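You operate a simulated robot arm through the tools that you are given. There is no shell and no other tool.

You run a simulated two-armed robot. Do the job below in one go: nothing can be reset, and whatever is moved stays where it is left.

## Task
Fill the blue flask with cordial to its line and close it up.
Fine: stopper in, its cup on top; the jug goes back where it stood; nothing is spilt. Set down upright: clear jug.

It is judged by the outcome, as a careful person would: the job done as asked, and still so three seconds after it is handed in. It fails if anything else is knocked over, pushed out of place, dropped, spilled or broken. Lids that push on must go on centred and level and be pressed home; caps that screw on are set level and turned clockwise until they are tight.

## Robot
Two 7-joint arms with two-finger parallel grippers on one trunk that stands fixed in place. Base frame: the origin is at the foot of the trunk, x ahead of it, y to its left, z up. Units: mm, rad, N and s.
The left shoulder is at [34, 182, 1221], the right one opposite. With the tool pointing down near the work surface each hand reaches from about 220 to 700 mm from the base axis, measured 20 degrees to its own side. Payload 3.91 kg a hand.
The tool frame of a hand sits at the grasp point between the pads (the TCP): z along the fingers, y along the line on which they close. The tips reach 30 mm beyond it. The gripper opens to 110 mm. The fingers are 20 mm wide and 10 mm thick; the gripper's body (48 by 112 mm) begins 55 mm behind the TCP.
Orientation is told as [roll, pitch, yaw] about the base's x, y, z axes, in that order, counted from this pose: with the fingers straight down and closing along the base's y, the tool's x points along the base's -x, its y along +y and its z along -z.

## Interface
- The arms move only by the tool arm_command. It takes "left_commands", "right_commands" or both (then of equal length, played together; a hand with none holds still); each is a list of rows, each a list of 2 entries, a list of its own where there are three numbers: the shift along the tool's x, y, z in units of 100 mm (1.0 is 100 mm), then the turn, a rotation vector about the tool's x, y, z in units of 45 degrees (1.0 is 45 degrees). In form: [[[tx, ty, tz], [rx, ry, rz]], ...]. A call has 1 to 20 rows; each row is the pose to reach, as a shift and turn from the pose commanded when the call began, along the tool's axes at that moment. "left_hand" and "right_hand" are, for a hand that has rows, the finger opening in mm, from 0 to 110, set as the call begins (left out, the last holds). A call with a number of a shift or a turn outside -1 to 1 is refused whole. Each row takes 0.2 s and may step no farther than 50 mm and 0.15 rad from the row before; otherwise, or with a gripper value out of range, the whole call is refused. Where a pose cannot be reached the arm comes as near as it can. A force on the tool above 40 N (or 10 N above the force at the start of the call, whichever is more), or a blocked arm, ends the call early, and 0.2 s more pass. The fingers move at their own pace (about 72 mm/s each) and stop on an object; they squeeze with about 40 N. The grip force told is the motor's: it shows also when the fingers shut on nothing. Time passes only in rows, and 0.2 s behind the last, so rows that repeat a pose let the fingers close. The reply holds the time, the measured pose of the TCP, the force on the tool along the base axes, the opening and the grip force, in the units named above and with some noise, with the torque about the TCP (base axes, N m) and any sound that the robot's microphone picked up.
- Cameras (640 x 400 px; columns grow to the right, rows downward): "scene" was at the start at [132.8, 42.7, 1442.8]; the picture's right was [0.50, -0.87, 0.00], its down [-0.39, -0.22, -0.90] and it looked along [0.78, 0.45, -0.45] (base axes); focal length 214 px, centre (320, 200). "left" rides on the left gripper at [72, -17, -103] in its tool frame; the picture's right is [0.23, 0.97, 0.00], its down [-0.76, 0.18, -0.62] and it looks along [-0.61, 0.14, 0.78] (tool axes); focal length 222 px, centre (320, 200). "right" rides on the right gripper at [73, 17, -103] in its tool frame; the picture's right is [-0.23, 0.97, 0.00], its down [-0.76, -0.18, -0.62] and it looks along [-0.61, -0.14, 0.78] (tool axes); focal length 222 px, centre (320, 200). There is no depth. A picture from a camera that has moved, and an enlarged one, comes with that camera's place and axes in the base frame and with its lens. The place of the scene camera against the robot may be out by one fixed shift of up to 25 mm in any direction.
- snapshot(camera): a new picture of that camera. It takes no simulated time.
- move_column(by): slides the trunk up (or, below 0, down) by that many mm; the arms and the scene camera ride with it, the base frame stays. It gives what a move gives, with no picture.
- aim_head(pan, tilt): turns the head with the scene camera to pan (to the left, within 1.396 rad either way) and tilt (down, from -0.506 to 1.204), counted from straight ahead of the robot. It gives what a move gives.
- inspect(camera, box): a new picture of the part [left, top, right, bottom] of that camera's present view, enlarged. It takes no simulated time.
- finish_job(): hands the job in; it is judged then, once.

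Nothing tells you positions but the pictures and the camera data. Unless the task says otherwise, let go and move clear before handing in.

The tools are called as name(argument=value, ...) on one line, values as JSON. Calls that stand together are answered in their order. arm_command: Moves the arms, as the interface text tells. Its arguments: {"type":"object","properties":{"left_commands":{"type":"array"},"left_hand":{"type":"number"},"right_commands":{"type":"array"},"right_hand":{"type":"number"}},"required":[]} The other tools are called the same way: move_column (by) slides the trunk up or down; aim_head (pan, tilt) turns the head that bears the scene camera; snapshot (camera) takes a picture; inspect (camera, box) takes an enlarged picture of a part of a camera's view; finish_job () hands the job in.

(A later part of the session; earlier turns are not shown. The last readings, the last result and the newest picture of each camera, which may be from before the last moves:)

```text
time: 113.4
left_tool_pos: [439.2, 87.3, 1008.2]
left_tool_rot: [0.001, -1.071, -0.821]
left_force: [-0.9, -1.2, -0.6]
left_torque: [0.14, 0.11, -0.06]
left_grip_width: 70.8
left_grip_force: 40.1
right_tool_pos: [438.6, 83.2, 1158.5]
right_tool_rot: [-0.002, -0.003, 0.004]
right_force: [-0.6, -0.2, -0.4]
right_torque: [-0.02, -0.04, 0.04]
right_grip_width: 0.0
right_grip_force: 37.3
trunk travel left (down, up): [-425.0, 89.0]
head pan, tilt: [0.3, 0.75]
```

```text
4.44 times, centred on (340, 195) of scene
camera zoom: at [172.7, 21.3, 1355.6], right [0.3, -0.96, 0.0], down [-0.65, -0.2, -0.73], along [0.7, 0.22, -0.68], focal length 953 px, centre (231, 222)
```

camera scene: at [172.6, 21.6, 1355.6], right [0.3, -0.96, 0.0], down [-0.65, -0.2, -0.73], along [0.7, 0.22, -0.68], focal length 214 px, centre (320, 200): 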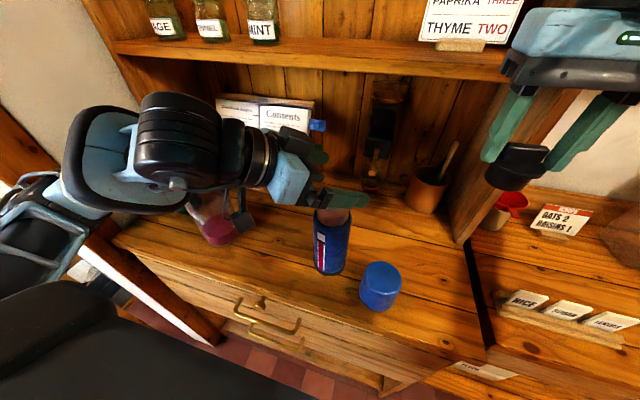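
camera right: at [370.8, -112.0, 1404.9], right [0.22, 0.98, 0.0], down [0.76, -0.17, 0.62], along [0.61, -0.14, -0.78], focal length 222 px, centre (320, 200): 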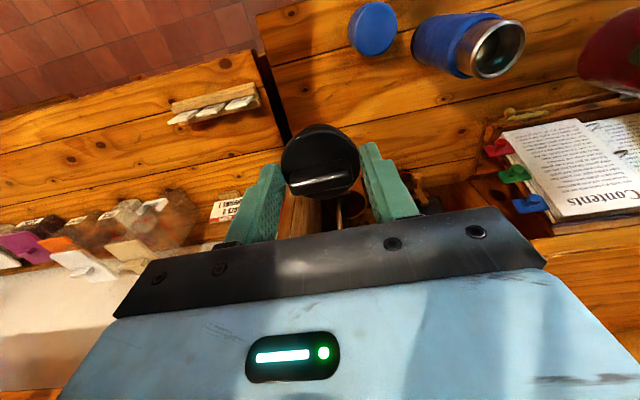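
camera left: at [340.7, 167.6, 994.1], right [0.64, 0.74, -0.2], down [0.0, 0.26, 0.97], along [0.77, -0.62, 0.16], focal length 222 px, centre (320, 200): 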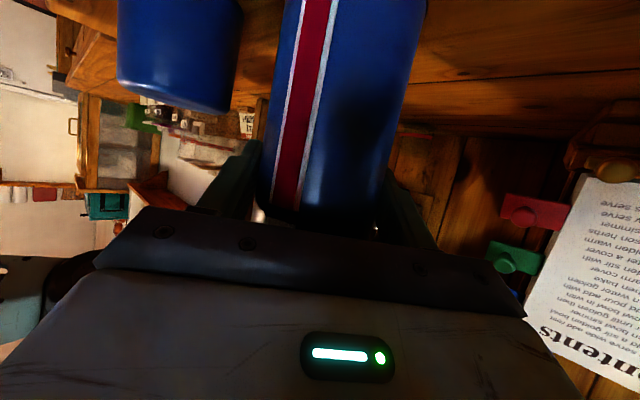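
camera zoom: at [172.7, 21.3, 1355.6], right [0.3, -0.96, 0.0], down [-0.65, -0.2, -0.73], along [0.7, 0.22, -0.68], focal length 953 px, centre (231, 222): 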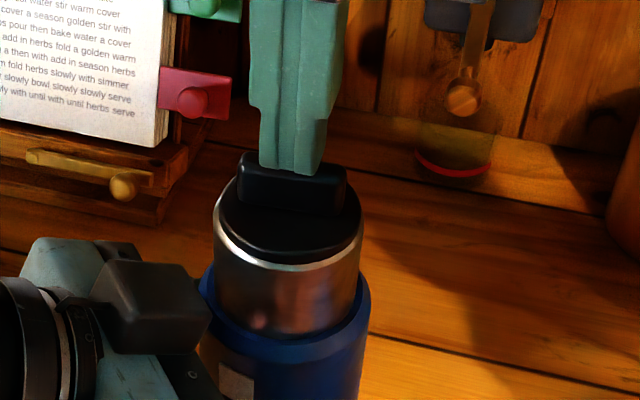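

arm_command(right_commands=[[[0, 0, 0.02], [0, 0, 0]], [[0, 0, 0.035], [0, 0, 0]], [[0, 0, 0.05], [0, 0, 0]], [[0, 0, 0.05], [0, 0, 0]]])

```text
time: 114.4
left_tool_pos: [438.3, 87.2, 1008.0]
left_tool_rot: [0.001, -1.072, -0.82]
left_force: [7.1, -5.0, -2.7]
left_torque: [-0.04, -0.27, -0.11]
left_grip_width: 70.8
left_grip_force: 40.0
right_tool_pos: [438.7, 81.6, 1154.6]
right_tool_rot: [0.002, -0.003, 0.008]
right_force: [-2.0, 3.7, 25.8]
right_torque: [0.06, -0.02, 0.05]
right_grip_width: 0.0
right_grip_force: 37.8
trunk travel left (down, up): [-425.0, 89.0]
head pan, tilt: [0.3, 0.75]
```

arm_command(right_commands=[[[0, 0, 0.01], [0, 0, 0]], [[0, 0, 0.01], [0, 0, 0]]])

arm_command(right_commands=[[[0, 0, -0.15], [0, 0, 0]], [[0, 0, -0.4], [0, 0, 0]], [[0, 0, -0.7], [0, 0, 0]], [[0, 0, -0.9], [0, 0, 0]], [[0, 0, -0.9], [0, 0, 0]]])

inspect(camera="scene", box=[310, 165, 370, 225])

snapshot(camera="right")

```text
time: 115.1
left_tool_pos: [438.2, 87.2, 1008.4]
left_tool_rot: [0.0, -1.074, -0.821]
left_force: [1.1, -0.2, 4.2]
left_torque: [0.33, 0.44, -0.1]
left_grip_width: 70.6
left_grip_force: 39.7
right_tool_pos: [437.7, 81.8, 1155.1]
right_tool_rot: [0.005, -0.006, 0.005]
right_force: [-0.6, 0.3, 8.3]
right_torque: [-0.01, -0.04, 0.06]
right_grip_width: 0.2
right_grip_force: 38.0
trunk travel left (down, up): [-425.0, 89.0]
head pan, tilt: [0.3, 0.75]
stopped in row 2 (right hand): the force on the tool passed its limit at 40 N (the readings are from after the stop); the commanded pose is now the measured one
```

```text
time: 116.3
left_tool_pos: [437.9, 88.0, 1008.5]
left_tool_rot: [0.002, -1.072, -0.821]
left_force: [0.0, -0.5, 9.1]
left_torque: [-0.13, 0.11, -0.11]
left_grip_width: 71.0
left_grip_force: 40.5
right_tool_pos: [437.8, 80.0, 1244.8]
right_tool_rot: [0.002, -0.003, 0.008]
right_force: [-0.7, 0.6, 0.3]
right_torque: [-0.02, 0.0, 0.01]
right_grip_width: 0.0
right_grip_force: 37.6
trunk travel left (down, up): [-425.0, 89.0]
head pan, tilt: [0.3, 0.75]
```

```text
6.67 times, centred on (340, 195) of scene
camera zoom: at [172.1, 21.1, 1355.7], right [0.3, -0.96, 0.0], down [-0.65, -0.2, -0.73], along [0.7, 0.22, -0.68], focal length 1430 px, centre (187, 233)
```

zoom: 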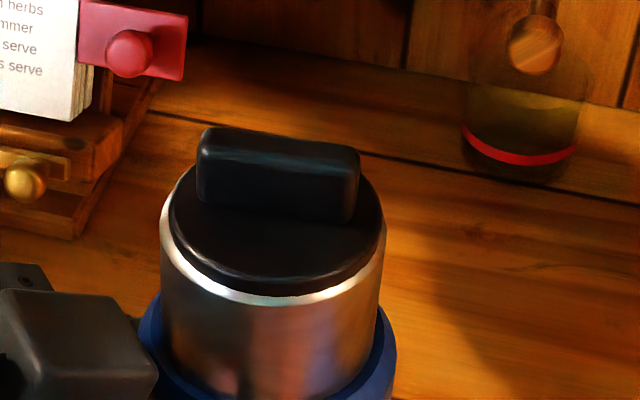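

```text
taken
camera right: at [365.7, 95.4, 1347.8], right [0.22, 0.98, 0.0], down [0.76, -0.17, 0.63], along [0.61, -0.14, -0.78], focal length 222 px, centre (320, 200)
```

right: 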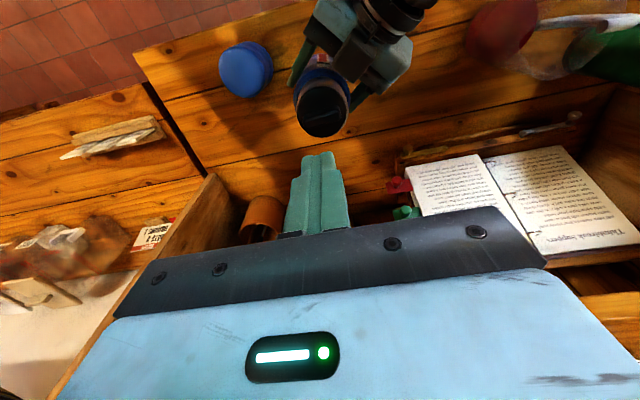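

The stopper is seated level and centred (it took over 40 N). Next is the cup; to leave room for it I'll re-grip the flask about 40 mm lower with the left hand.

arm_command(left_commands=[[[0, 0, 0], [0, 0, 0]], [[0, 0, 0], [0, 0, 0]], [[0, 0, 0], [0, 0, 0]], [[0.12, 0, 0.065], [0, 0, 0]], [[0.24, 0, 0.13], [0, 0, 0]], [[0.352, 0, 0.191], [0, 0, 0]], [[0.352, 0, 0.191], [0, 0, 0]]], left_hand=108)

snapshot(camera="left")

snapshot(camera="scene")

```text
time: 117.9
left_tool_pos: [437.9, 88.2, 967.8]
left_tool_rot: [0.002, -1.072, -0.818]
left_force: [-0.2, 0.0, -0.6]
left_torque: [-0.01, -0.02, 0.0]
left_grip_width: 108.1
left_grip_force: 0.0
right_tool_pos: [440.0, 80.1, 1244.8]
right_tool_rot: [0.004, -0.005, 0.006]
right_force: [0.2, -0.5, 0.2]
right_torque: [0.04, 0.01, -0.02]
right_grip_width: 0.0
right_grip_force: 37.4
trunk travel left (down, up): [-425.0, 89.0]
head pan, tilt: [0.3, 0.75]
```

```text
taken
camera left: at [341.5, 168.2, 953.4], right [0.64, 0.75, -0.2], down [0.01, 0.25, 0.97], along [0.77, -0.62, 0.16], focal length 222 px, centre (320, 200)
```

left: 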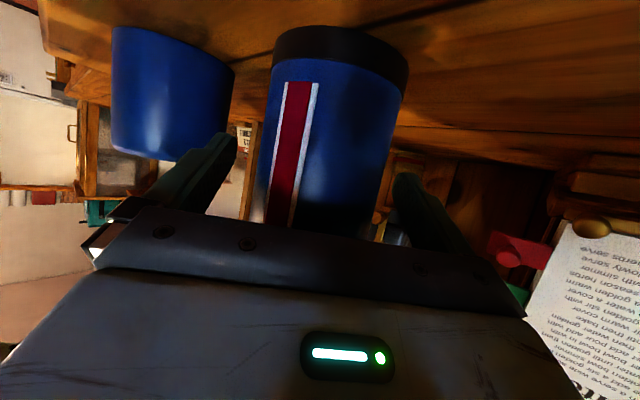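

```text
taken
camera scene: at [172.7, 21.3, 1355.6], right [0.3, -0.96, 0.0], down [-0.65, -0.2, -0.73], along [0.7, 0.22, -0.68], focal length 214 px, centre (320, 200)
```

scene: 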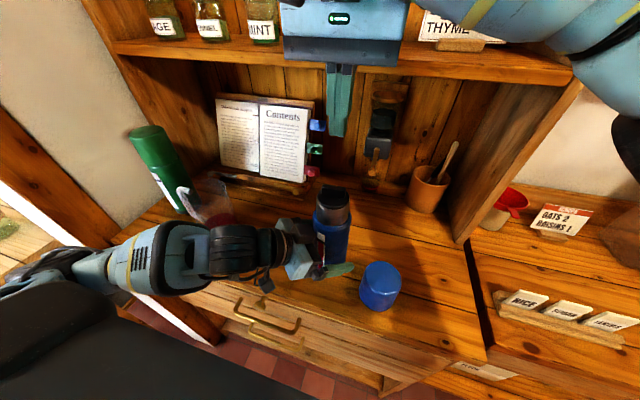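

arm_command(left_commands=[[[0, 0, 0], [0, 0, 0]], [[0, 0, 0], [0, 0, 0]], [[0, 0, 0], [0, 0, 0]], [[0, 0, 0], [0, 0, 0]]], left_hand=66, right_commands=[[[0.05, -0.25, -0.05], [0, 0, 0]], [[0.1, -0.5, -0.1], [0, 0, 0]], [[0.15, -0.75, -0.1], [0, 0, 0]], [[0.2, -1.0, -0.1], [0, 0, 0]]], right_hand=100)

snapshot(camera="right")

inspect(camera="scene", box=[300, 170, 420, 320])

```text
time: 118.9
left_tool_pos: [438.6, 88.4, 967.8]
left_tool_rot: [0.002, -1.07, -0.818]
left_force: [0.4, -2.5, -0.1]
left_torque: [-0.29, 0.09, 0.01]
left_grip_width: 70.5
left_grip_force: 39.5
right_tool_pos: [418.5, -20.3, 1253.1]
right_tool_rot: [0.002, -0.003, 0.004]
right_force: [0.3, -0.3, -0.4]
right_torque: [0.01, -0.01, -0.02]
right_grip_width: 100.2
right_grip_force: 0.1
trunk travel left (down, up): [-425.0, 89.0]
head pan, tilt: [0.3, 0.75]
```

```text
taken
camera right: at [345.6, -4.5, 1356.0], right [0.22, 0.98, 0.0], down [0.76, -0.18, 0.63], along [0.61, -0.14, -0.78], focal length 222 px, centre (320, 200)
```

right: 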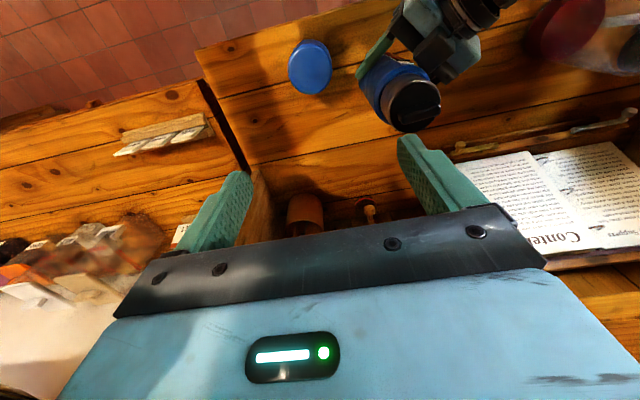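

```text
2.67 times, centred on (360, 245) of scene
camera zoom: at [172.5, 20.8, 1355.6], right [0.3, -0.96, 0.0], down [-0.65, -0.2, -0.73], along [0.7, 0.22, -0.68], focal length 572 px, centre (213, 80)
```

zoom: 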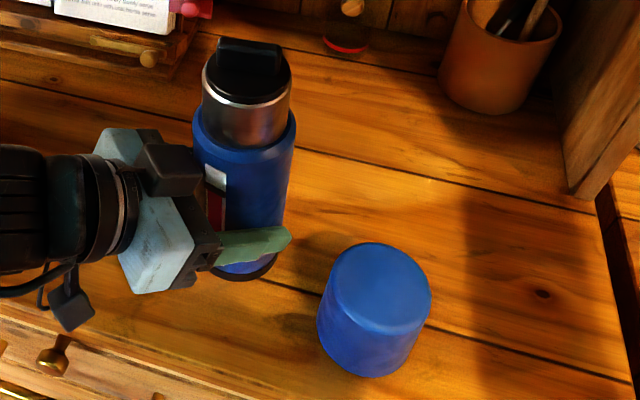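

inspect(camera="right", box=[275, 25, 345, 105])

```text
5.00 times, centred on (310, 65) of right
camera zoom: at [345.6, -4.5, 1356.0], right [0.22, 0.98, 0.0], down [0.76, -0.18, 0.63], along [0.61, -0.14, -0.78], focal length 1111 px, centre (370, 875)
```

zoom: 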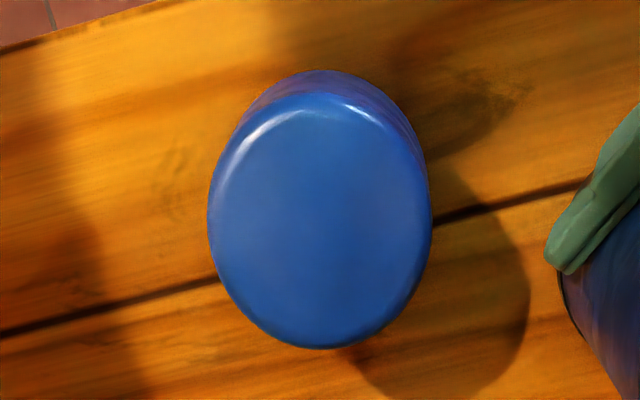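

The cup is at about (399, -31), 69 mm across. I'll lower the right hand over it with the fingers opened just enough to stay clear of the left hand.

arm_command(right_commands=[[[0.05, -0.03, 0.2], [0, 0, 0]], [[0.1, -0.06, 0.4], [0, 0, 0]], [[0.15, -0.09, 0.6], [0, 0, 0]], [[0.195, -0.112, 0.8], [0, 0, 0]], [[0.195, -0.112, 1.0], [0, 0, 0]], [[0.195, -0.112, 1.0], [0, 0, 0]]], right_hand=88)

snapshot(camera="right")

snapshot(camera="scene")

```text
time: 120.3
left_tool_pos: [439.2, 89.6, 967.1]
left_tool_rot: [0.001, -1.068, -0.819]
left_force: [0.2, 1.3, -0.4]
left_torque: [-0.09, 0.07, -0.05]
left_grip_width: 70.6
left_grip_force: 39.6
right_tool_pos: [400.3, -30.6, 1153.7]
right_tool_rot: [0.003, -0.004, 0.006]
right_force: [0.3, 0.2, -0.3]
right_torque: [-0.04, 0.02, 0.0]
right_grip_width: 88.0
right_grip_force: 0.0
trunk travel left (down, up): [-425.0, 89.0]
head pan, tilt: [0.3, 0.75]
```

```text
taken
camera right: at [326.9, -15.0, 1256.5], right [0.22, 0.98, 0.0], down [0.76, -0.17, 0.63], along [0.61, -0.14, -0.78], focal length 222 px, centre (320, 200)
```

right: 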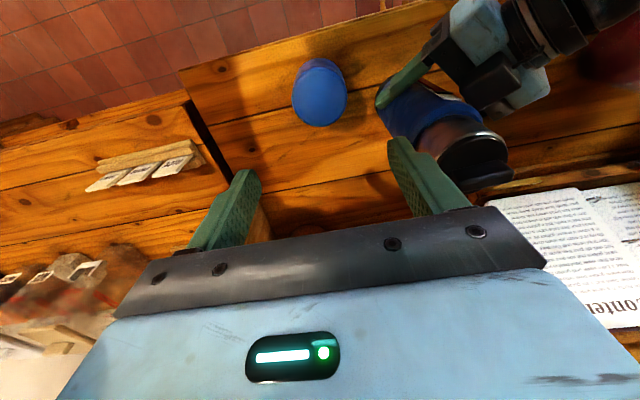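

```text
taken
camera scene: at [172.7, 21.5, 1355.6], right [0.3, -0.96, 0.0], down [-0.65, -0.2, -0.73], along [0.7, 0.22, -0.68], focal length 214 px, centre (320, 200)
```

scene: 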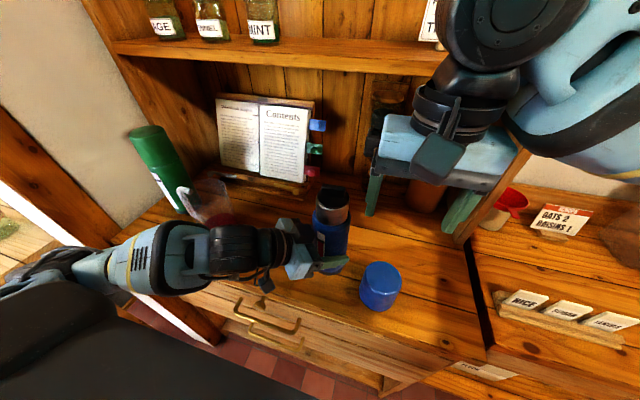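

inspect(camera="right", box=[270, 40, 370, 140])

```text
4.00 times, centred on (320, 90) of right
camera zoom: at [326.9, -15.0, 1256.5], right [0.22, 0.98, 0.0], down [0.76, -0.17, 0.63], along [0.61, -0.14, -0.78], focal length 888 px, centre (320, 640)
```

zoom: 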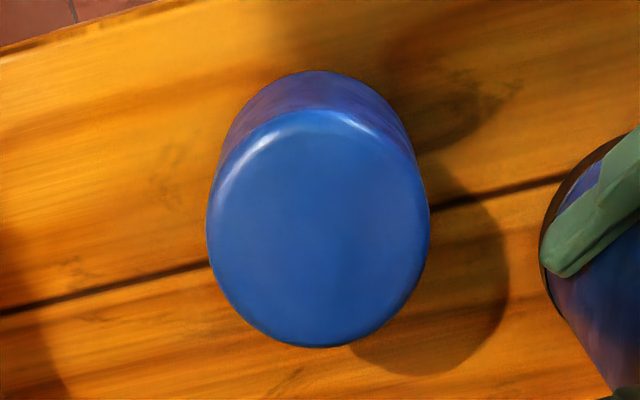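

arm_command(right_commands=[[[0.01, -0.004, 0.25], [-0.004, -0.005, 0]], [[0.01, -0.004, 0.5], [-0.004, -0.005, 0]], [[0.01, -0.004, 0.75], [-0.004, -0.005, 0]], [[0.01, -0.004, 1.0], [-0.004, -0.005, 0]], [[0.01, -0.004, 1.0], [-0.004, -0.005, 0]]])

arm_command(right_commands=[[[0, 0, 0.25], [0, 0, 0]], [[0, 0, 0.5], [0, 0, 0]], [[0, 0, 0.7], [0, 0, 0]], [[0, 0, 0.88], [0, 0, 0]], [[0, 0, 0.88], [0, 0, 0]]])

snapshot(camera="right")

inspect(camera="scene", box=[280, 160, 460, 340])

```text
time: 121.5
left_tool_pos: [439.2, 88.7, 967.5]
left_tool_rot: [-0.001, -1.07, -0.82]
left_force: [-0.8, 0.2, 0.3]
left_torque: [0.01, -0.02, -0.01]
left_grip_width: 70.8
left_grip_force: 40.0
right_tool_pos: [398.8, -30.8, 1053.6]
right_tool_rot: [0.004, -0.009, 0.007]
right_force: [-0.3, 0.1, 0.5]
right_torque: [-0.02, 0.02, 0.0]
right_grip_width: 88.1
right_grip_force: 0.1
trunk travel left (down, up): [-425.0, 89.0]
head pan, tilt: [0.3, 0.75]
```

```text
time: 122.7
left_tool_pos: [438.7, 88.3, 967.3]
left_tool_rot: [0.001, -1.07, -0.821]
left_force: [-1.0, 1.1, -0.7]
left_torque: [0.02, -0.03, 0.0]
left_grip_width: 70.5
left_grip_force: 39.7
right_tool_pos: [399.6, -29.9, 965.8]
right_tool_rot: [0.007, -0.009, 0.003]
right_force: [0.4, -0.8, 0.4]
right_torque: [0.03, -0.02, 0.02]
right_grip_width: 88.2
right_grip_force: 0.1
trunk travel left (down, up): [-425.0, 89.0]
head pan, tilt: [0.3, 0.75]
```

```text
taken
camera right: at [326.5, -14.6, 1068.3], right [0.22, 0.98, 0.01], down [0.76, -0.18, 0.63], along [0.61, -0.13, -0.78], focal length 222 px, centre (320, 200)
```

right: 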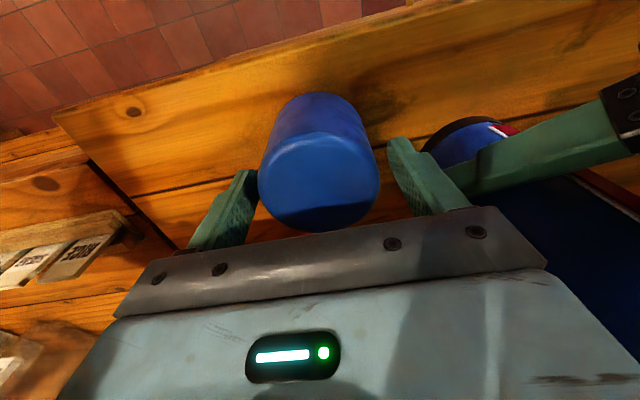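

```text
2.22 times, centred on (370, 250) of scene
camera zoom: at [172.7, 21.5, 1355.6], right [0.3, -0.96, 0.0], down [-0.65, -0.2, -0.73], along [0.7, 0.22, -0.68], focal length 477 px, centre (209, 89)
```

zoom: 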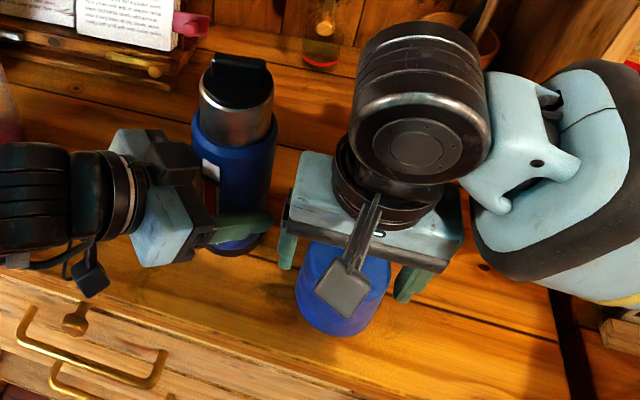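

The fingers are around the cup, about 28 mm below its top. I'll level the hand and close.

arm_command(right_commands=[[[0, 0, 0], [0.009, 0.0115, 0.004]], [[0, 0, 0], [0.009, 0.0115, 0.004]]])

arm_command(right_commands=[[[0, 0, 0], [0, 0, 0]], [[0, 0, 0], [0, 0, 0]], [[0, 0, 0], [0, 0, 0]]], right_hand=60)

snapshot(camera="right")

```text
time: 123.3
left_tool_pos: [439.1, 89.1, 967.7]
left_tool_rot: [0.0, -1.069, -0.818]
left_force: [-0.4, 1.1, 0.0]
left_torque: [0.06, -0.05, -0.04]
left_grip_width: 70.5
left_grip_force: 40.6
right_tool_pos: [399.7, -29.1, 966.7]
right_tool_rot: [-0.001, 0.002, 0.003]
right_force: [-0.7, 0.2, 0.2]
right_torque: [0.0, 0.0, 0.02]
right_grip_width: 88.0
right_grip_force: 0.0
trunk travel left (down, up): [-425.0, 89.0]
head pan, tilt: [0.3, 0.75]
```

```text
time: 124.1
left_tool_pos: [438.9, 88.7, 967.4]
left_tool_rot: [0.001, -1.07, -0.82]
left_force: [-0.9, 0.9, 0.7]
left_torque: [0.05, -0.03, -0.03]
left_grip_width: 70.5
left_grip_force: 39.9
right_tool_pos: [399.7, -29.2, 964.9]
right_tool_rot: [-0.003, 0.003, 0.002]
right_force: [-0.6, -0.9, 1.2]
right_torque: [0.01, -0.02, 0.0]
right_grip_width: 69.4
right_grip_force: 40.2
trunk travel left (down, up): [-425.0, 89.0]
head pan, tilt: [0.3, 0.75]
```

```text
taken
camera right: at [326.9, -13.8, 1068.8], right [0.22, 0.97, 0.0], down [0.76, -0.17, 0.62], along [0.61, -0.14, -0.78], focal length 222 px, centre (320, 200)
```

right: 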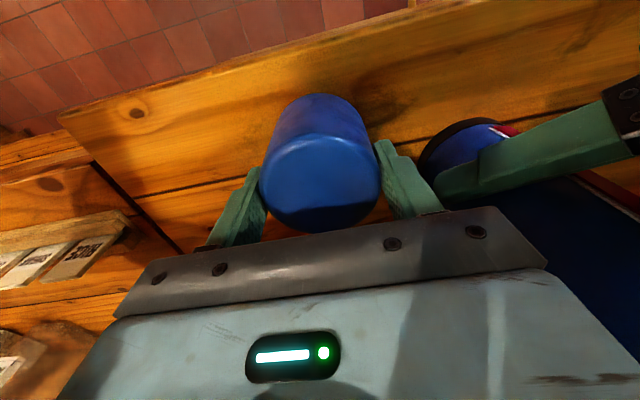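

The cup is gripped. I'll lift it straight up, high enough to pass over the stopper.

arm_command(right_commands=[[[0, 0, -0.1], [0, 0, 0]], [[0, 0, -0.3], [0, 0, 0]], [[0, 0, -0.55], [0, 0, 0]], [[0, 0, -0.8], [0, 0, 0]], [[0, 0, -1.0], [0, 0, 0]]])

arm_command(right_commands=[[[0, 0, -0.25], [0, 0, 0]], [[0, 0, -0.5], [0, 0, 0]], [[0, 0, -0.75], [0, 0, 0]], [[0, 0, -1.0], [0, 0, 0]]])

arm_command(right_commands=[[[-0.05, 0.1, -0.2], [0, 0, 0]], [[-0.12, 0.3, -0.4], [0, 0, 0]], [[-0.2, 0.5, -0.5], [0, 0, 0]], [[-0.28, 0.7, -0.5], [0, 0, 0]], [[-0.3, 0.75, -0.5], [0, 0, 0]], [[-0.3, 0.75, -0.5], [0, 0, 0]]])

snapshot(camera="right")

inspect(camera="scene", box=[280, 80, 440, 260])

```text
time: 125.3
left_tool_pos: [440.3, 87.7, 967.0]
left_tool_rot: [0.0, -1.069, -0.818]
left_force: [-0.1, 0.5, 0.3]
left_torque: [0.05, 0.01, -0.07]
left_grip_width: 70.4
left_grip_force: 39.9
right_tool_pos: [400.3, -30.1, 1067.8]
right_tool_rot: [-0.002, 0.003, 0.004]
right_force: [-0.5, 0.0, -0.4]
right_torque: [-0.03, -0.02, 0.0]
right_grip_width: 68.9
right_grip_force: 40.1
trunk travel left (down, up): [-425.0, 89.0]
head pan, tilt: [0.3, 0.75]
```

```text
time: 126.3
left_tool_pos: [438.9, 89.2, 968.6]
left_tool_rot: [0.0, -1.07, -0.819]
left_force: [-1.1, 0.5, -1.5]
left_torque: [0.09, 0.03, 0.05]
left_grip_width: 70.2
left_grip_force: 40.1
right_tool_pos: [400.2, -29.4, 1164.7]
right_tool_rot: [-0.003, 0.001, 0.005]
right_force: [-0.4, -0.7, 0.3]
right_torque: [0.01, -0.04, 0.03]
right_grip_width: 69.2
right_grip_force: 40.1
trunk travel left (down, up): [-425.0, 89.0]
head pan, tilt: [0.3, 0.75]
```

```text
time: 127.7
left_tool_pos: [438.5, 88.3, 967.8]
left_tool_rot: [0.001, -1.071, -0.82]
left_force: [-1.1, 0.3, 0.3]
left_torque: [0.06, -0.02, -0.03]
left_grip_width: 70.7
left_grip_force: 40.0
right_tool_pos: [430.4, 47.4, 1217.0]
right_tool_rot: [-0.003, 0.001, 0.003]
right_force: [0.3, 0.3, 0.3]
right_torque: [-0.01, -0.04, 0.02]
right_grip_width: 69.1
right_grip_force: 40.3
trunk travel left (down, up): [-425.0, 89.0]
head pan, tilt: [0.3, 0.75]
```

```text
taken
camera right: at [357.3, 62.4, 1318.8], right [0.22, 0.97, 0.0], down [0.76, -0.17, 0.62], along [0.61, -0.14, -0.78], focal length 222 px, centre (320, 200)
```

right: 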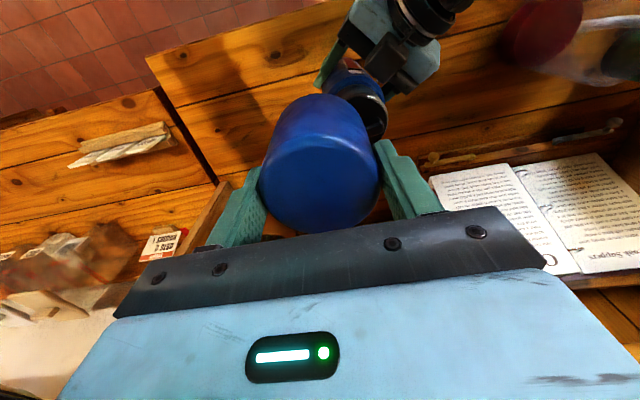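

```text
2.22 times, centred on (360, 170) of scene
camera zoom: at [172.7, 21.3, 1355.6], right [0.3, -0.96, 0.0], down [-0.65, -0.2, -0.73], along [0.7, 0.22, -0.68], focal length 477 px, centre (231, 267)
```

zoom: 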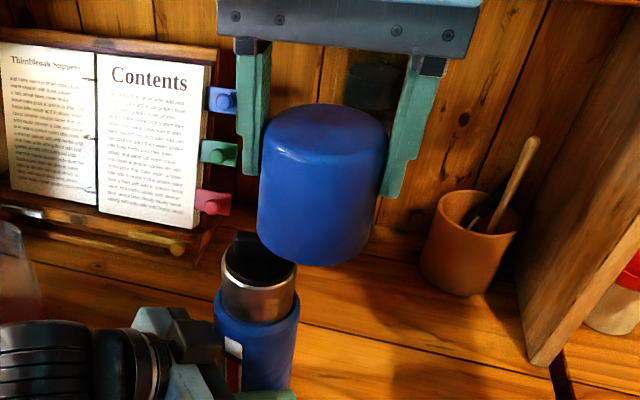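

inspect(camera="right", box=[240, 80, 400, 240])

inspect(camera="scene", box=[310, 180, 370, 260])

```text
2.50 times, centred on (320, 160) of right
camera zoom: at [357.3, 62.4, 1318.8], right [0.22, 0.97, 0.0], down [0.76, -0.17, 0.62], along [0.61, -0.14, -0.78], focal length 555 px, centre (320, 300)
```

zoom: 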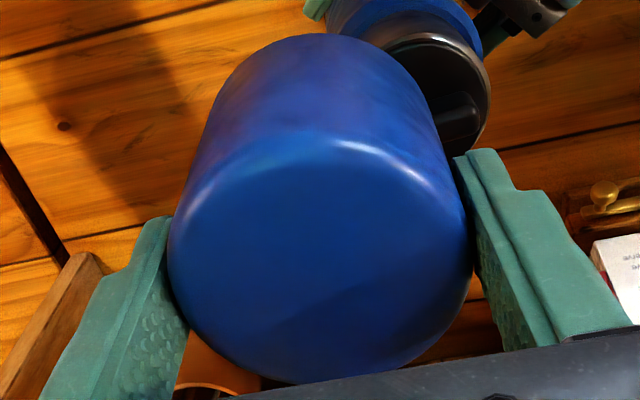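

```text
5.00 times, centred on (340, 220) of scene
camera zoom: at [172.7, 21.3, 1355.6], right [0.3, -0.96, 0.0], down [-0.65, -0.2, -0.73], along [0.7, 0.22, -0.68], focal length 1072 px, centre (220, 100)
```

zoom: 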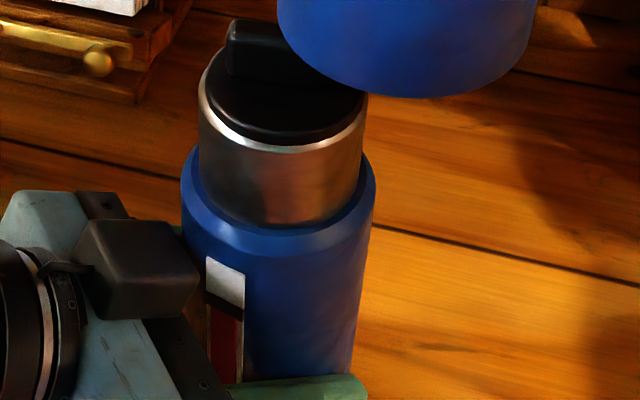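

The cup is level in the grip. I'll bring it over the flask axis, just above the stopper, and check alignment.

arm_command(right_commands=[[[-0.04, 0.15, 0], [0, 0, 0]], [[-0.08, 0.3, 0.05], [0, 0, 0]], [[-0.08, 0.35, 0.1], [0, 0, 0]], [[-0.08, 0.35, 0.15], [0, 0, 0]], [[-0.08, 0.35, 0.15], [0, 0, 0]]])

inspect(camera="scene", box=[280, 110, 390, 250])

snapshot(camera="right")

snapshot(camera="left")

```text
time: 128.9
left_tool_pos: [439.2, 88.5, 968.4]
left_tool_rot: [0.001, -1.07, -0.82]
left_force: [0.4, -1.5, -0.1]
left_torque: [0.04, -0.02, -0.04]
left_grip_width: 70.6
left_grip_force: 40.3
right_tool_pos: [437.8, 80.6, 1201.2]
right_tool_rot: [-0.002, 0.0, 0.005]
right_force: [0.2, 0.2, -0.4]
right_torque: [0.01, 0.01, 0.01]
right_grip_width: 69.3
right_grip_force: 39.7
trunk travel left (down, up): [-425.0, 89.0]
head pan, tilt: [0.3, 0.75]
```

```text
2.86 times, centred on (335, 180) of scene
camera zoom: at [172.7, 21.3, 1355.6], right [0.3, -0.96, 0.0], down [-0.65, -0.2, -0.73], along [0.7, 0.22, -0.68], focal length 613 px, centre (277, 257)
```

zoom: 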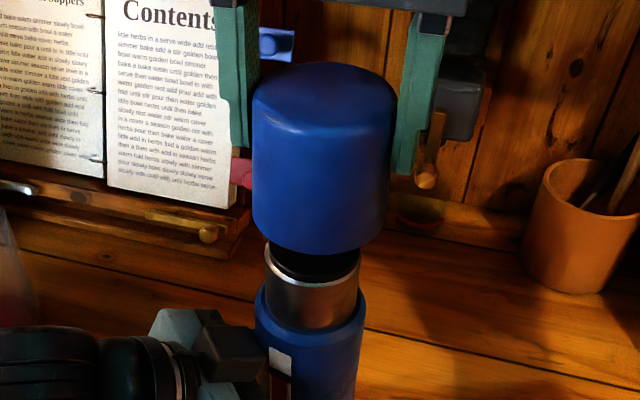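

```text
taken
camera right: at [365.4, 96.5, 1303.2], right [0.22, 0.97, 0.0], down [0.76, -0.17, 0.62], along [0.61, -0.14, -0.78], focal length 222 px, centre (320, 200)
```

right: 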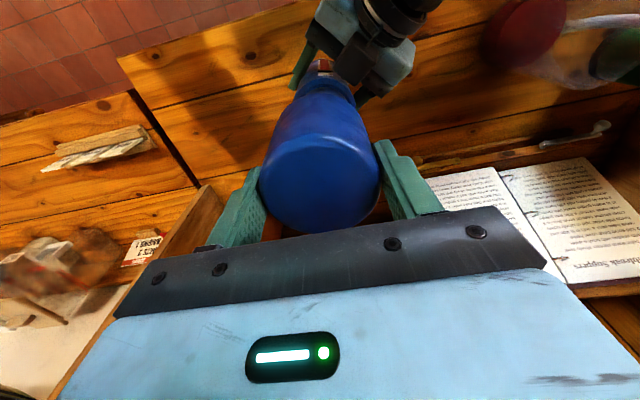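

```text
taken
camera left: at [341.5, 168.2, 953.6], right [0.64, 0.75, -0.2], down [0.01, 0.25, 0.97], along [0.77, -0.62, 0.16], focal length 222 px, centre (320, 200)
```

left: 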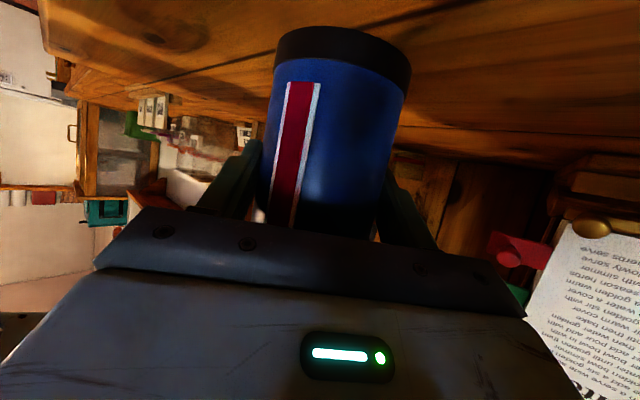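

The cup needs about 3 mm more to the left. I'll correct that and lower it over the stopper, watching for any contact.

arm_command(right_commands=[[[0, 0.028, 0], [0, 0, 0]], [[0, 0.028, 0.1], [0, 0, 0]], [[0, 0.028, 0.2], [0, 0, 0]], [[0, 0.028, 0.28], [0, 0, 0]], [[0, 0.028, 0.28], [0, 0, 0]]])

inspect(camera="scene", box=[290, 130, 380, 250])

inspect(camera="right", box=[250, 50, 400, 180])

```text
time: 130.1
left_tool_pos: [437.7, 88.5, 967.2]
left_tool_rot: [0.0, -1.07, -0.818]
left_force: [-0.6, -0.6, -0.6]
left_torque: [0.05, -0.02, -0.06]
left_grip_width: 70.5
left_grip_force: 40.0
right_tool_pos: [438.0, 83.3, 1170.8]
right_tool_rot: [0.002, 0.002, 0.003]
right_force: [0.3, -1.1, -0.2]
right_torque: [0.02, 0.02, 0.0]
right_grip_width: 69.4
right_grip_force: 40.8
trunk travel left (down, up): [-425.0, 89.0]
head pan, tilt: [0.3, 0.75]
```

```text
3.33 times, centred on (335, 190) of scene
camera zoom: at [172.7, 21.3, 1355.6], right [0.3, -0.96, 0.0], down [-0.65, -0.2, -0.73], along [0.7, 0.22, -0.68], focal length 715 px, centre (270, 233)
```

zoom: 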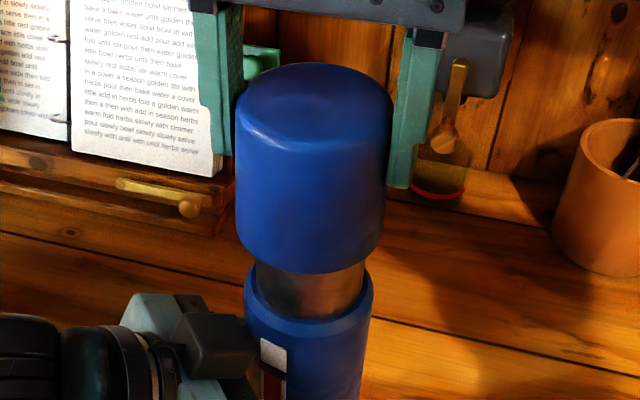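

```text
3.08 times, centred on (325, 115) of right
camera zoom: at [365.0, 99.9, 1275.2], right [0.22, 0.97, 0.0], down [0.76, -0.17, 0.62], along [0.61, -0.14, -0.78], focal length 684 px, centre (305, 462)
```

zoom: 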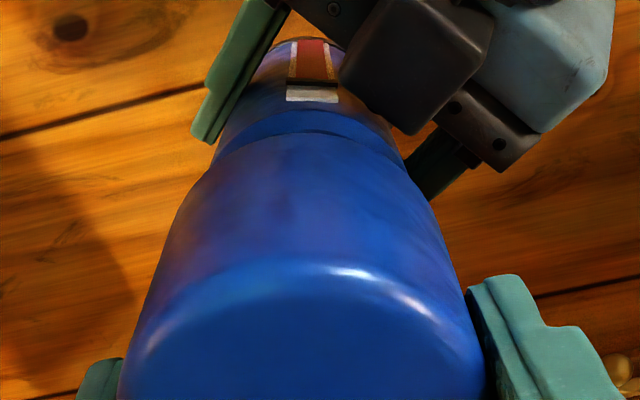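

arm_command(right_commands=[[[0, 0, 0.06], [0, 0, 0]], [[0, 0, 0.12], [0, 0, 0]], [[0, 0, 0.18], [0, 0, 0]], [[0, 0, 0.18], [0, 0, 0]]])

inspect(camera="scene", box=[290, 130, 380, 250])

```text
time: 131.1
left_tool_pos: [439.0, 88.8, 968.7]
left_tool_rot: [0.002, -1.07, -0.82]
left_force: [16.5, -5.7, -2.9]
left_torque: [-0.27, 1.1, -0.11]
left_grip_width: 70.7
left_grip_force: 40.3
right_tool_pos: [435.1, 83.4, 1157.3]
right_tool_rot: [0.002, -0.001, 0.005]
right_force: [-12.9, 0.0, 32.5]
right_torque: [0.0, -0.33, -0.05]
right_grip_width: 69.9
right_grip_force: 39.8
trunk travel left (down, up): [-425.0, 89.0]
head pan, tilt: [0.3, 0.75]
```

```text
3.33 times, centred on (335, 190) of scene
camera zoom: at [171.4, 20.5, 1355.9], right [0.3, -0.96, 0.0], down [-0.65, -0.2, -0.73], along [0.7, 0.22, -0.68], focal length 715 px, centre (270, 233)
```

zoom: 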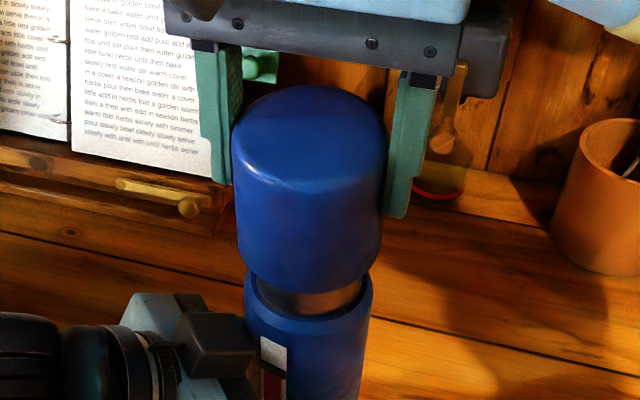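

I feel 32 N with a sideways push of 13 N towards the robot, so the cup is catching on one side. I'll ease up a few millimetres, shift it towards the robot, and try again.

arm_command(right_commands=[[[0.01, 0, -0.04], [0, 0, 0]], [[0.035, 0, -0.06], [0, 0, 0]], [[0.035, 0, -0.06], [0, 0, 0]]])

inspect(camera="scene", box=[300, 150, 370, 250])

```text
time: 131.9
left_tool_pos: [437.2, 87.7, 968.1]
left_tool_rot: [-0.001, -1.073, -0.819]
left_force: [-2.6, -2.1, 0.0]
left_torque: [0.04, -0.2, -0.05]
left_grip_width: 70.4
left_grip_force: 40.3
right_tool_pos: [434.1, 82.7, 1160.1]
right_tool_rot: [-0.004, 0.003, 0.001]
right_force: [0.8, -0.3, -0.5]
right_torque: [-0.01, -0.05, 0.0]
right_grip_width: 69.3
right_grip_force: 39.9
trunk travel left (down, up): [-425.0, 89.0]
head pan, tilt: [0.3, 0.75]
```

```text
4.00 times, centred on (335, 200) of scene
camera zoom: at [172.7, 21.2, 1355.5], right [0.3, -0.96, 0.0], down [-0.65, -0.2, -0.73], along [0.7, 0.22, -0.68], focal length 858 px, centre (260, 200)
```

zoom: 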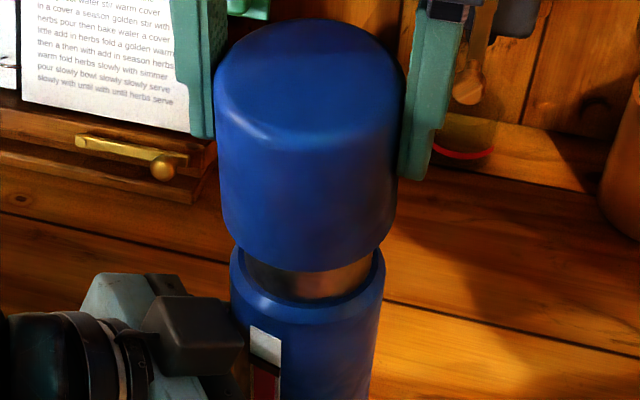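

arm_command(right_commands=[[[0, 0, 0.03], [0, 0, 0]], [[0, 0, 0.06], [0, 0, 0]], [[0, 0, 0.06], [0, 0, 0]]])

```text
time: 132.7
left_tool_pos: [438.9, 87.1, 968.1]
left_tool_rot: [0.004, -1.07, -0.821]
left_force: [0.6, -5.2, -0.9]
left_torque: [-0.13, -0.61, -0.15]
left_grip_width: 70.6
left_grip_force: 40.3
right_tool_pos: [433.1, 82.9, 1155.6]
right_tool_rot: [0.002, -0.001, 0.003]
right_force: [1.3, 0.9, 20.3]
right_torque: [-0.1, -0.67, -0.04]
right_grip_width: 69.7
right_grip_force: 39.8
trunk travel left (down, up): [-425.0, 89.0]
head pan, tilt: [0.3, 0.75]
```

arm_command(right_commands=[[[0, 0, -0.06], [0, 0, 0]], [[0, 0, -0.12], [0, 0, 0]], [[0, 0, -0.12], [0, 0, 0]]])

inspect(camera="right", box=[240, 80, 400, 240])

inspect(camera="scene", box=[300, 140, 370, 250])

```text
time: 133.5
left_tool_pos: [440.3, 89.2, 969.1]
left_tool_rot: [0.0, -1.072, -0.819]
left_force: [-0.9, -1.6, -0.4]
left_torque: [-0.03, -0.18, -0.09]
left_grip_width: 70.5
left_grip_force: 40.0
right_tool_pos: [432.8, 83.0, 1165.1]
right_tool_rot: [-0.002, 0.002, 0.003]
right_force: [0.9, 0.4, -0.4]
right_torque: [0.02, 0.02, 0.0]
right_grip_width: 69.7
right_grip_force: 39.7
trunk travel left (down, up): [-425.0, 89.0]
head pan, tilt: [0.3, 0.75]
```

```text
2.50 times, centred on (320, 160) of right
camera zoom: at [360.0, 98.4, 1269.2], right [0.22, 0.97, 0.0], down [0.76, -0.17, 0.62], along [0.61, -0.14, -0.78], focal length 555 px, centre (320, 300)
```

zoom: 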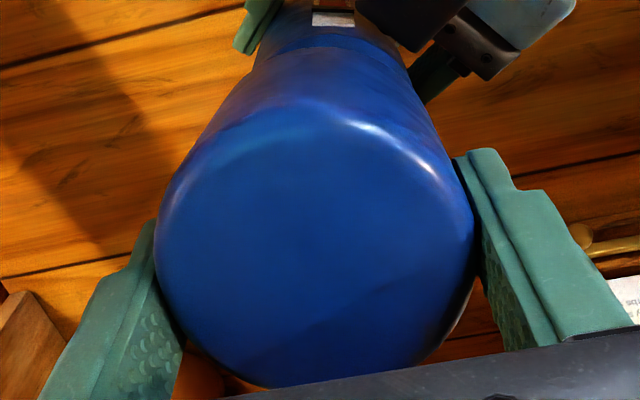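

```text
3.64 times, centred on (335, 195) of scene
camera zoom: at [172.7, 21.2, 1355.6], right [0.3, -0.96, 0.0], down [-0.65, -0.2, -0.73], along [0.7, 0.22, -0.68], focal length 780 px, centre (266, 218)
```

zoom: 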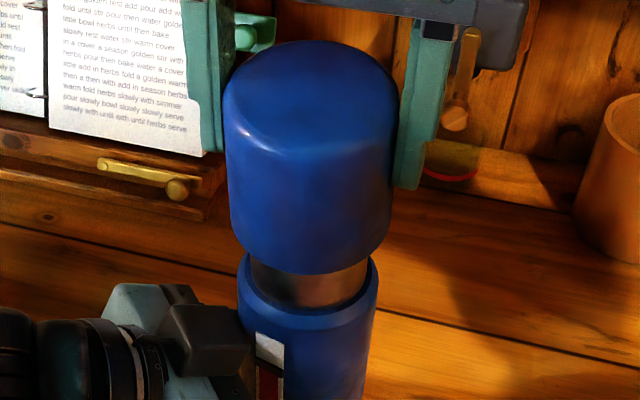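

The cup has tipped a few degrees in my grip, so I should not force it. I'll raise it off, set it back on its spot on the counter to level it, and take a better-centred grip.

arm_command(right_commands=[[[0, 0, -0.15], [0, 0, 0]], [[0, 0, -0.3], [0, 0, 0]], [[0, 0, -0.5], [0, 0, 0]], [[0, 0, -0.55], [0, 0, 0]]])

inspect(camera="scene", box=[290, 100, 390, 250])

inspect(camera="right", box=[240, 80, 400, 240])

```text
time: 134.5
left_tool_pos: [437.8, 88.8, 966.6]
left_tool_rot: [0.001, -1.07, -0.819]
left_force: [-0.7, -0.1, -0.7]
left_torque: [0.04, -0.19, -0.03]
left_grip_width: 70.5
left_grip_force: 40.0
right_tool_pos: [434.2, 83.5, 1222.2]
right_tool_rot: [-0.002, 0.001, 0.002]
right_force: [0.4, -0.2, 0.5]
right_torque: [0.0, -0.02, 0.03]
right_grip_width: 69.7
right_grip_force: 39.9
trunk travel left (down, up): [-425.0, 89.0]
head pan, tilt: [0.3, 0.75]
```

```text
2.67 times, centred on (340, 175) of scene
camera zoom: at [172.7, 21.3, 1355.6], right [0.3, -0.96, 0.0], down [-0.65, -0.2, -0.73], along [0.7, 0.22, -0.68], focal length 572 px, centre (267, 267)
```

zoom: 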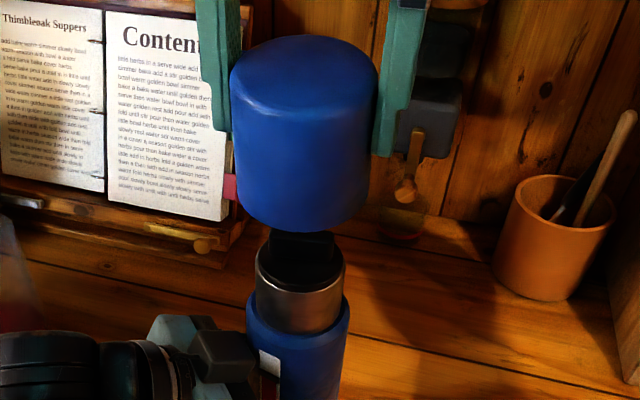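

```text
2.50 times, centred on (320, 160) of right
camera zoom: at [361.1, 99.3, 1324.9], right [0.22, 0.97, 0.0], down [0.76, -0.18, 0.62], along [0.61, -0.14, -0.78], focal length 555 px, centre (320, 300)
```

zoom: 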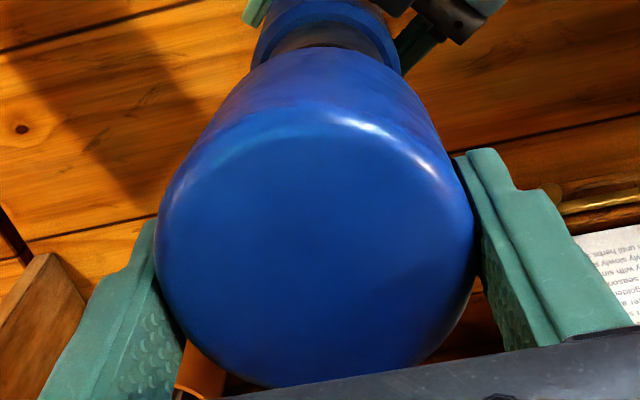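

arm_command(right_commands=[[[0.08, -0.25, 0], [0, 0, 0]], [[0.16, -0.5, 0], [0, 0, 0]], [[0.24, -0.75, 0], [0, 0, 0]], [[0.34, -1.0, 0], [0, 0, 0]], [[0.34, -1.0, 0], [0, 0, 0]]])

arm_command(right_commands=[[[0, -0.13, 0.25], [0, 0, 0]], [[0, -0.13, 0.5], [0, 0, 0]], [[0, -0.13, 0.75], [0, 0, 0]], [[0, -0.13, 1.0], [0, 0, 0]]])

inspect(camera="scene", box=[290, 150, 440, 320])

inspect(camera="scene", box=[310, 165, 370, 225])

```text
time: 135.7
left_tool_pos: [437.7, 89.1, 969.0]
left_tool_rot: [0.001, -1.071, -0.817]
left_force: [0.8, 2.1, 0.7]
left_torque: [0.13, -0.28, 0.02]
left_grip_width: 70.4
left_grip_force: 39.9
right_tool_pos: [401.4, -16.0, 1223.6]
right_tool_rot: [-0.002, 0.001, 0.003]
right_force: [0.8, 0.5, 0.0]
right_torque: [-0.01, -0.02, 0.0]
right_grip_width: 69.6
right_grip_force: 40.1
trunk travel left (down, up): [-425.0, 89.0]
head pan, tilt: [0.3, 0.75]
```

```text
time: 136.7
left_tool_pos: [439.4, 88.9, 968.9]
left_tool_rot: [0.001, -1.071, -0.818]
left_force: [-1.3, 1.5, 1.9]
left_torque: [0.13, -0.21, 0.02]
left_grip_width: 70.7
left_grip_force: 39.8
right_tool_pos: [400.9, -30.0, 1123.4]
right_tool_rot: [0.0, 0.002, 0.001]
right_force: [0.1, -0.6, -0.4]
right_torque: [0.0, 0.02, 0.03]
right_grip_width: 69.6
right_grip_force: 40.4
trunk travel left (down, up): [-425.0, 89.0]
head pan, tilt: [0.3, 0.75]
```

```text
2.35 times, centred on (365, 235) of scene
camera zoom: at [172.5, 21.4, 1355.6], right [0.3, -0.96, 0.0], down [-0.65, -0.2, -0.73], along [0.7, 0.22, -0.68], focal length 505 px, centre (214, 118)
```

zoom: 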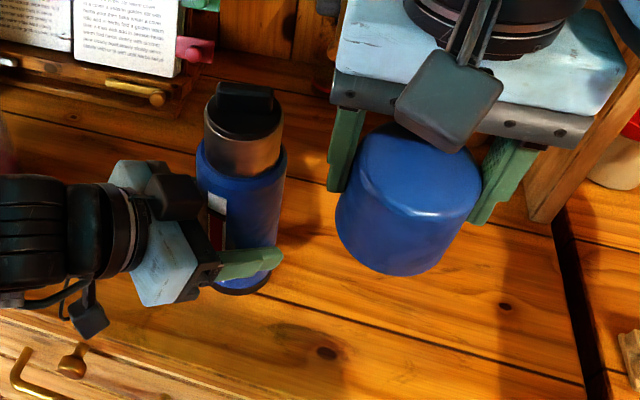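

```text
6.67 times, centred on (340, 195) of scene
camera zoom: at [172.5, 21.4, 1355.6], right [0.3, -0.96, 0.0], down [-0.65, -0.2, -0.73], along [0.7, 0.22, -0.68], focal length 1430 px, centre (187, 233)
```

zoom: 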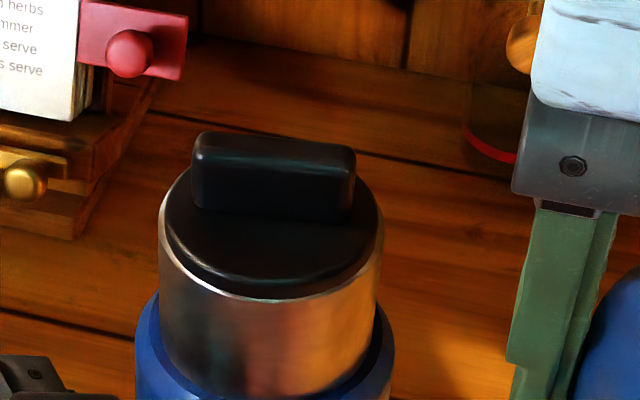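

arm_command(right_commands=[[[0, 0, 0.3], [0, 0, 0]], [[0, 0, 0.6], [0, 0, 0]], [[0, 0, 0.9], [0, 0, 0]], [[0, 0, 1.0], [0, 0, 0]]])

arm_command(right_commands=[[[0, 0, 0.2], [0, 0, 0]], [[0, 0, 0.36], [0, 0, 0]], [[0, 0, 0.42], [0, 0, 0]], [[0, 0, 0.46], [0, 0, 0]], [[0, 0, 0.46], [0, 0, 0]]])

```text
time: 137.7
left_tool_pos: [438.2, 88.2, 967.4]
left_tool_rot: [0.001, -1.071, -0.819]
left_force: [-1.1, 0.2, 1.2]
left_torque: [0.09, -0.19, -0.01]
left_grip_width: 70.7
left_grip_force: 40.0
right_tool_pos: [400.3, -29.9, 1022.3]
right_tool_rot: [0.0, -0.002, 0.003]
right_force: [-0.2, 0.0, -1.0]
right_torque: [0.0, -0.03, 0.0]
right_grip_width: 69.7
right_grip_force: 40.0
trunk travel left (down, up): [-425.0, 89.0]
head pan, tilt: [0.3, 0.75]
```

```text
time: 138.9
left_tool_pos: [438.5, 89.1, 967.5]
left_tool_rot: [-0.001, -1.071, -0.818]
left_force: [-1.2, -0.6, 0.6]
left_torque: [0.03, -0.15, -0.02]
left_grip_width: 70.4
left_grip_force: 40.0
right_tool_pos: [399.5, -30.7, 975.1]
right_tool_rot: [-0.002, 0.002, 0.005]
right_force: [0.4, 0.2, 0.1]
right_torque: [0.01, 0.01, 0.02]
right_grip_width: 69.6
right_grip_force: 39.6
trunk travel left (down, up): [-425.0, 89.0]
head pan, tilt: [0.3, 0.75]
```

arm_command(right_commands=[[[0, 0, 0.02], [0, 0, 0]], [[0, 0, 0.04], [0, 0, 0]], [[0, 0, 0.06], [0, 0, 0]], [[0, 0, 0.06], [0, 0, 0]]])

inspect(camera="right", box=[240, 80, 400, 240])

```text
time: 139.9
left_tool_pos: [438.7, 89.0, 967.8]
left_tool_rot: [-0.001, -1.071, -0.818]
left_force: [-1.0, -1.3, -0.1]
left_torque: [0.0, -0.14, -0.04]
left_grip_width: 70.7
left_grip_force: 40.7
right_tool_pos: [400.4, -28.9, 969.0]
right_tool_rot: [0.0, 0.001, 0.003]
right_force: [0.2, 0.2, -0.1]
right_torque: [-0.02, 0.0, 0.01]
right_grip_width: 69.7
right_grip_force: 40.5
trunk travel left (down, up): [-425.0, 89.0]
head pan, tilt: [0.3, 0.75]
```

```text
2.50 times, centred on (320, 160) of right
camera zoom: at [327.5, -13.9, 1072.3], right [0.22, 0.97, 0.0], down [0.76, -0.18, 0.62], along [0.61, -0.14, -0.78], focal length 555 px, centre (320, 300)
```

zoom: 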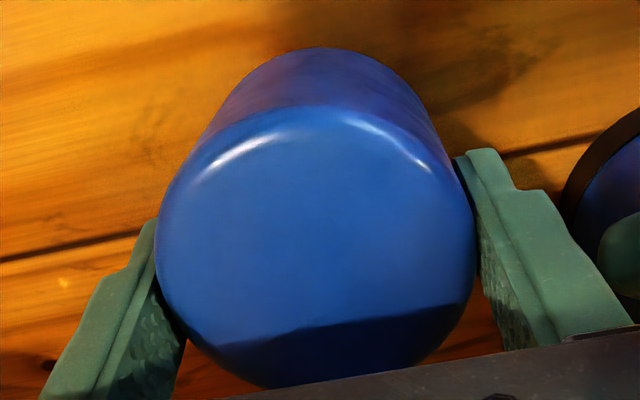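

arm_command(right_commands=[[[0, 0, 0.02], [0, 0, 0]], [[0, 0, 0.04], [0, 0, 0]], [[0, 0, 0.05], [0, 0, 0]], [[0, 0, 0.05], [0, 0, 0]]])

```text
time: 140.9
left_tool_pos: [439.4, 88.2, 967.7]
left_tool_rot: [0.001, -1.071, -0.819]
left_force: [0.3, -1.5, 0.2]
left_torque: [-0.12, -0.18, -0.02]
left_grip_width: 70.5
left_grip_force: 40.6
right_tool_pos: [399.0, -30.5, 965.4]
right_tool_rot: [-0.001, -0.001, 0.003]
right_force: [-0.3, -1.9, 10.7]
right_torque: [-0.13, 0.36, 0.05]
right_grip_width: 69.3
right_grip_force: 40.1
trunk travel left (down, up): [-425.0, 89.0]
head pan, tilt: [0.3, 0.75]
```

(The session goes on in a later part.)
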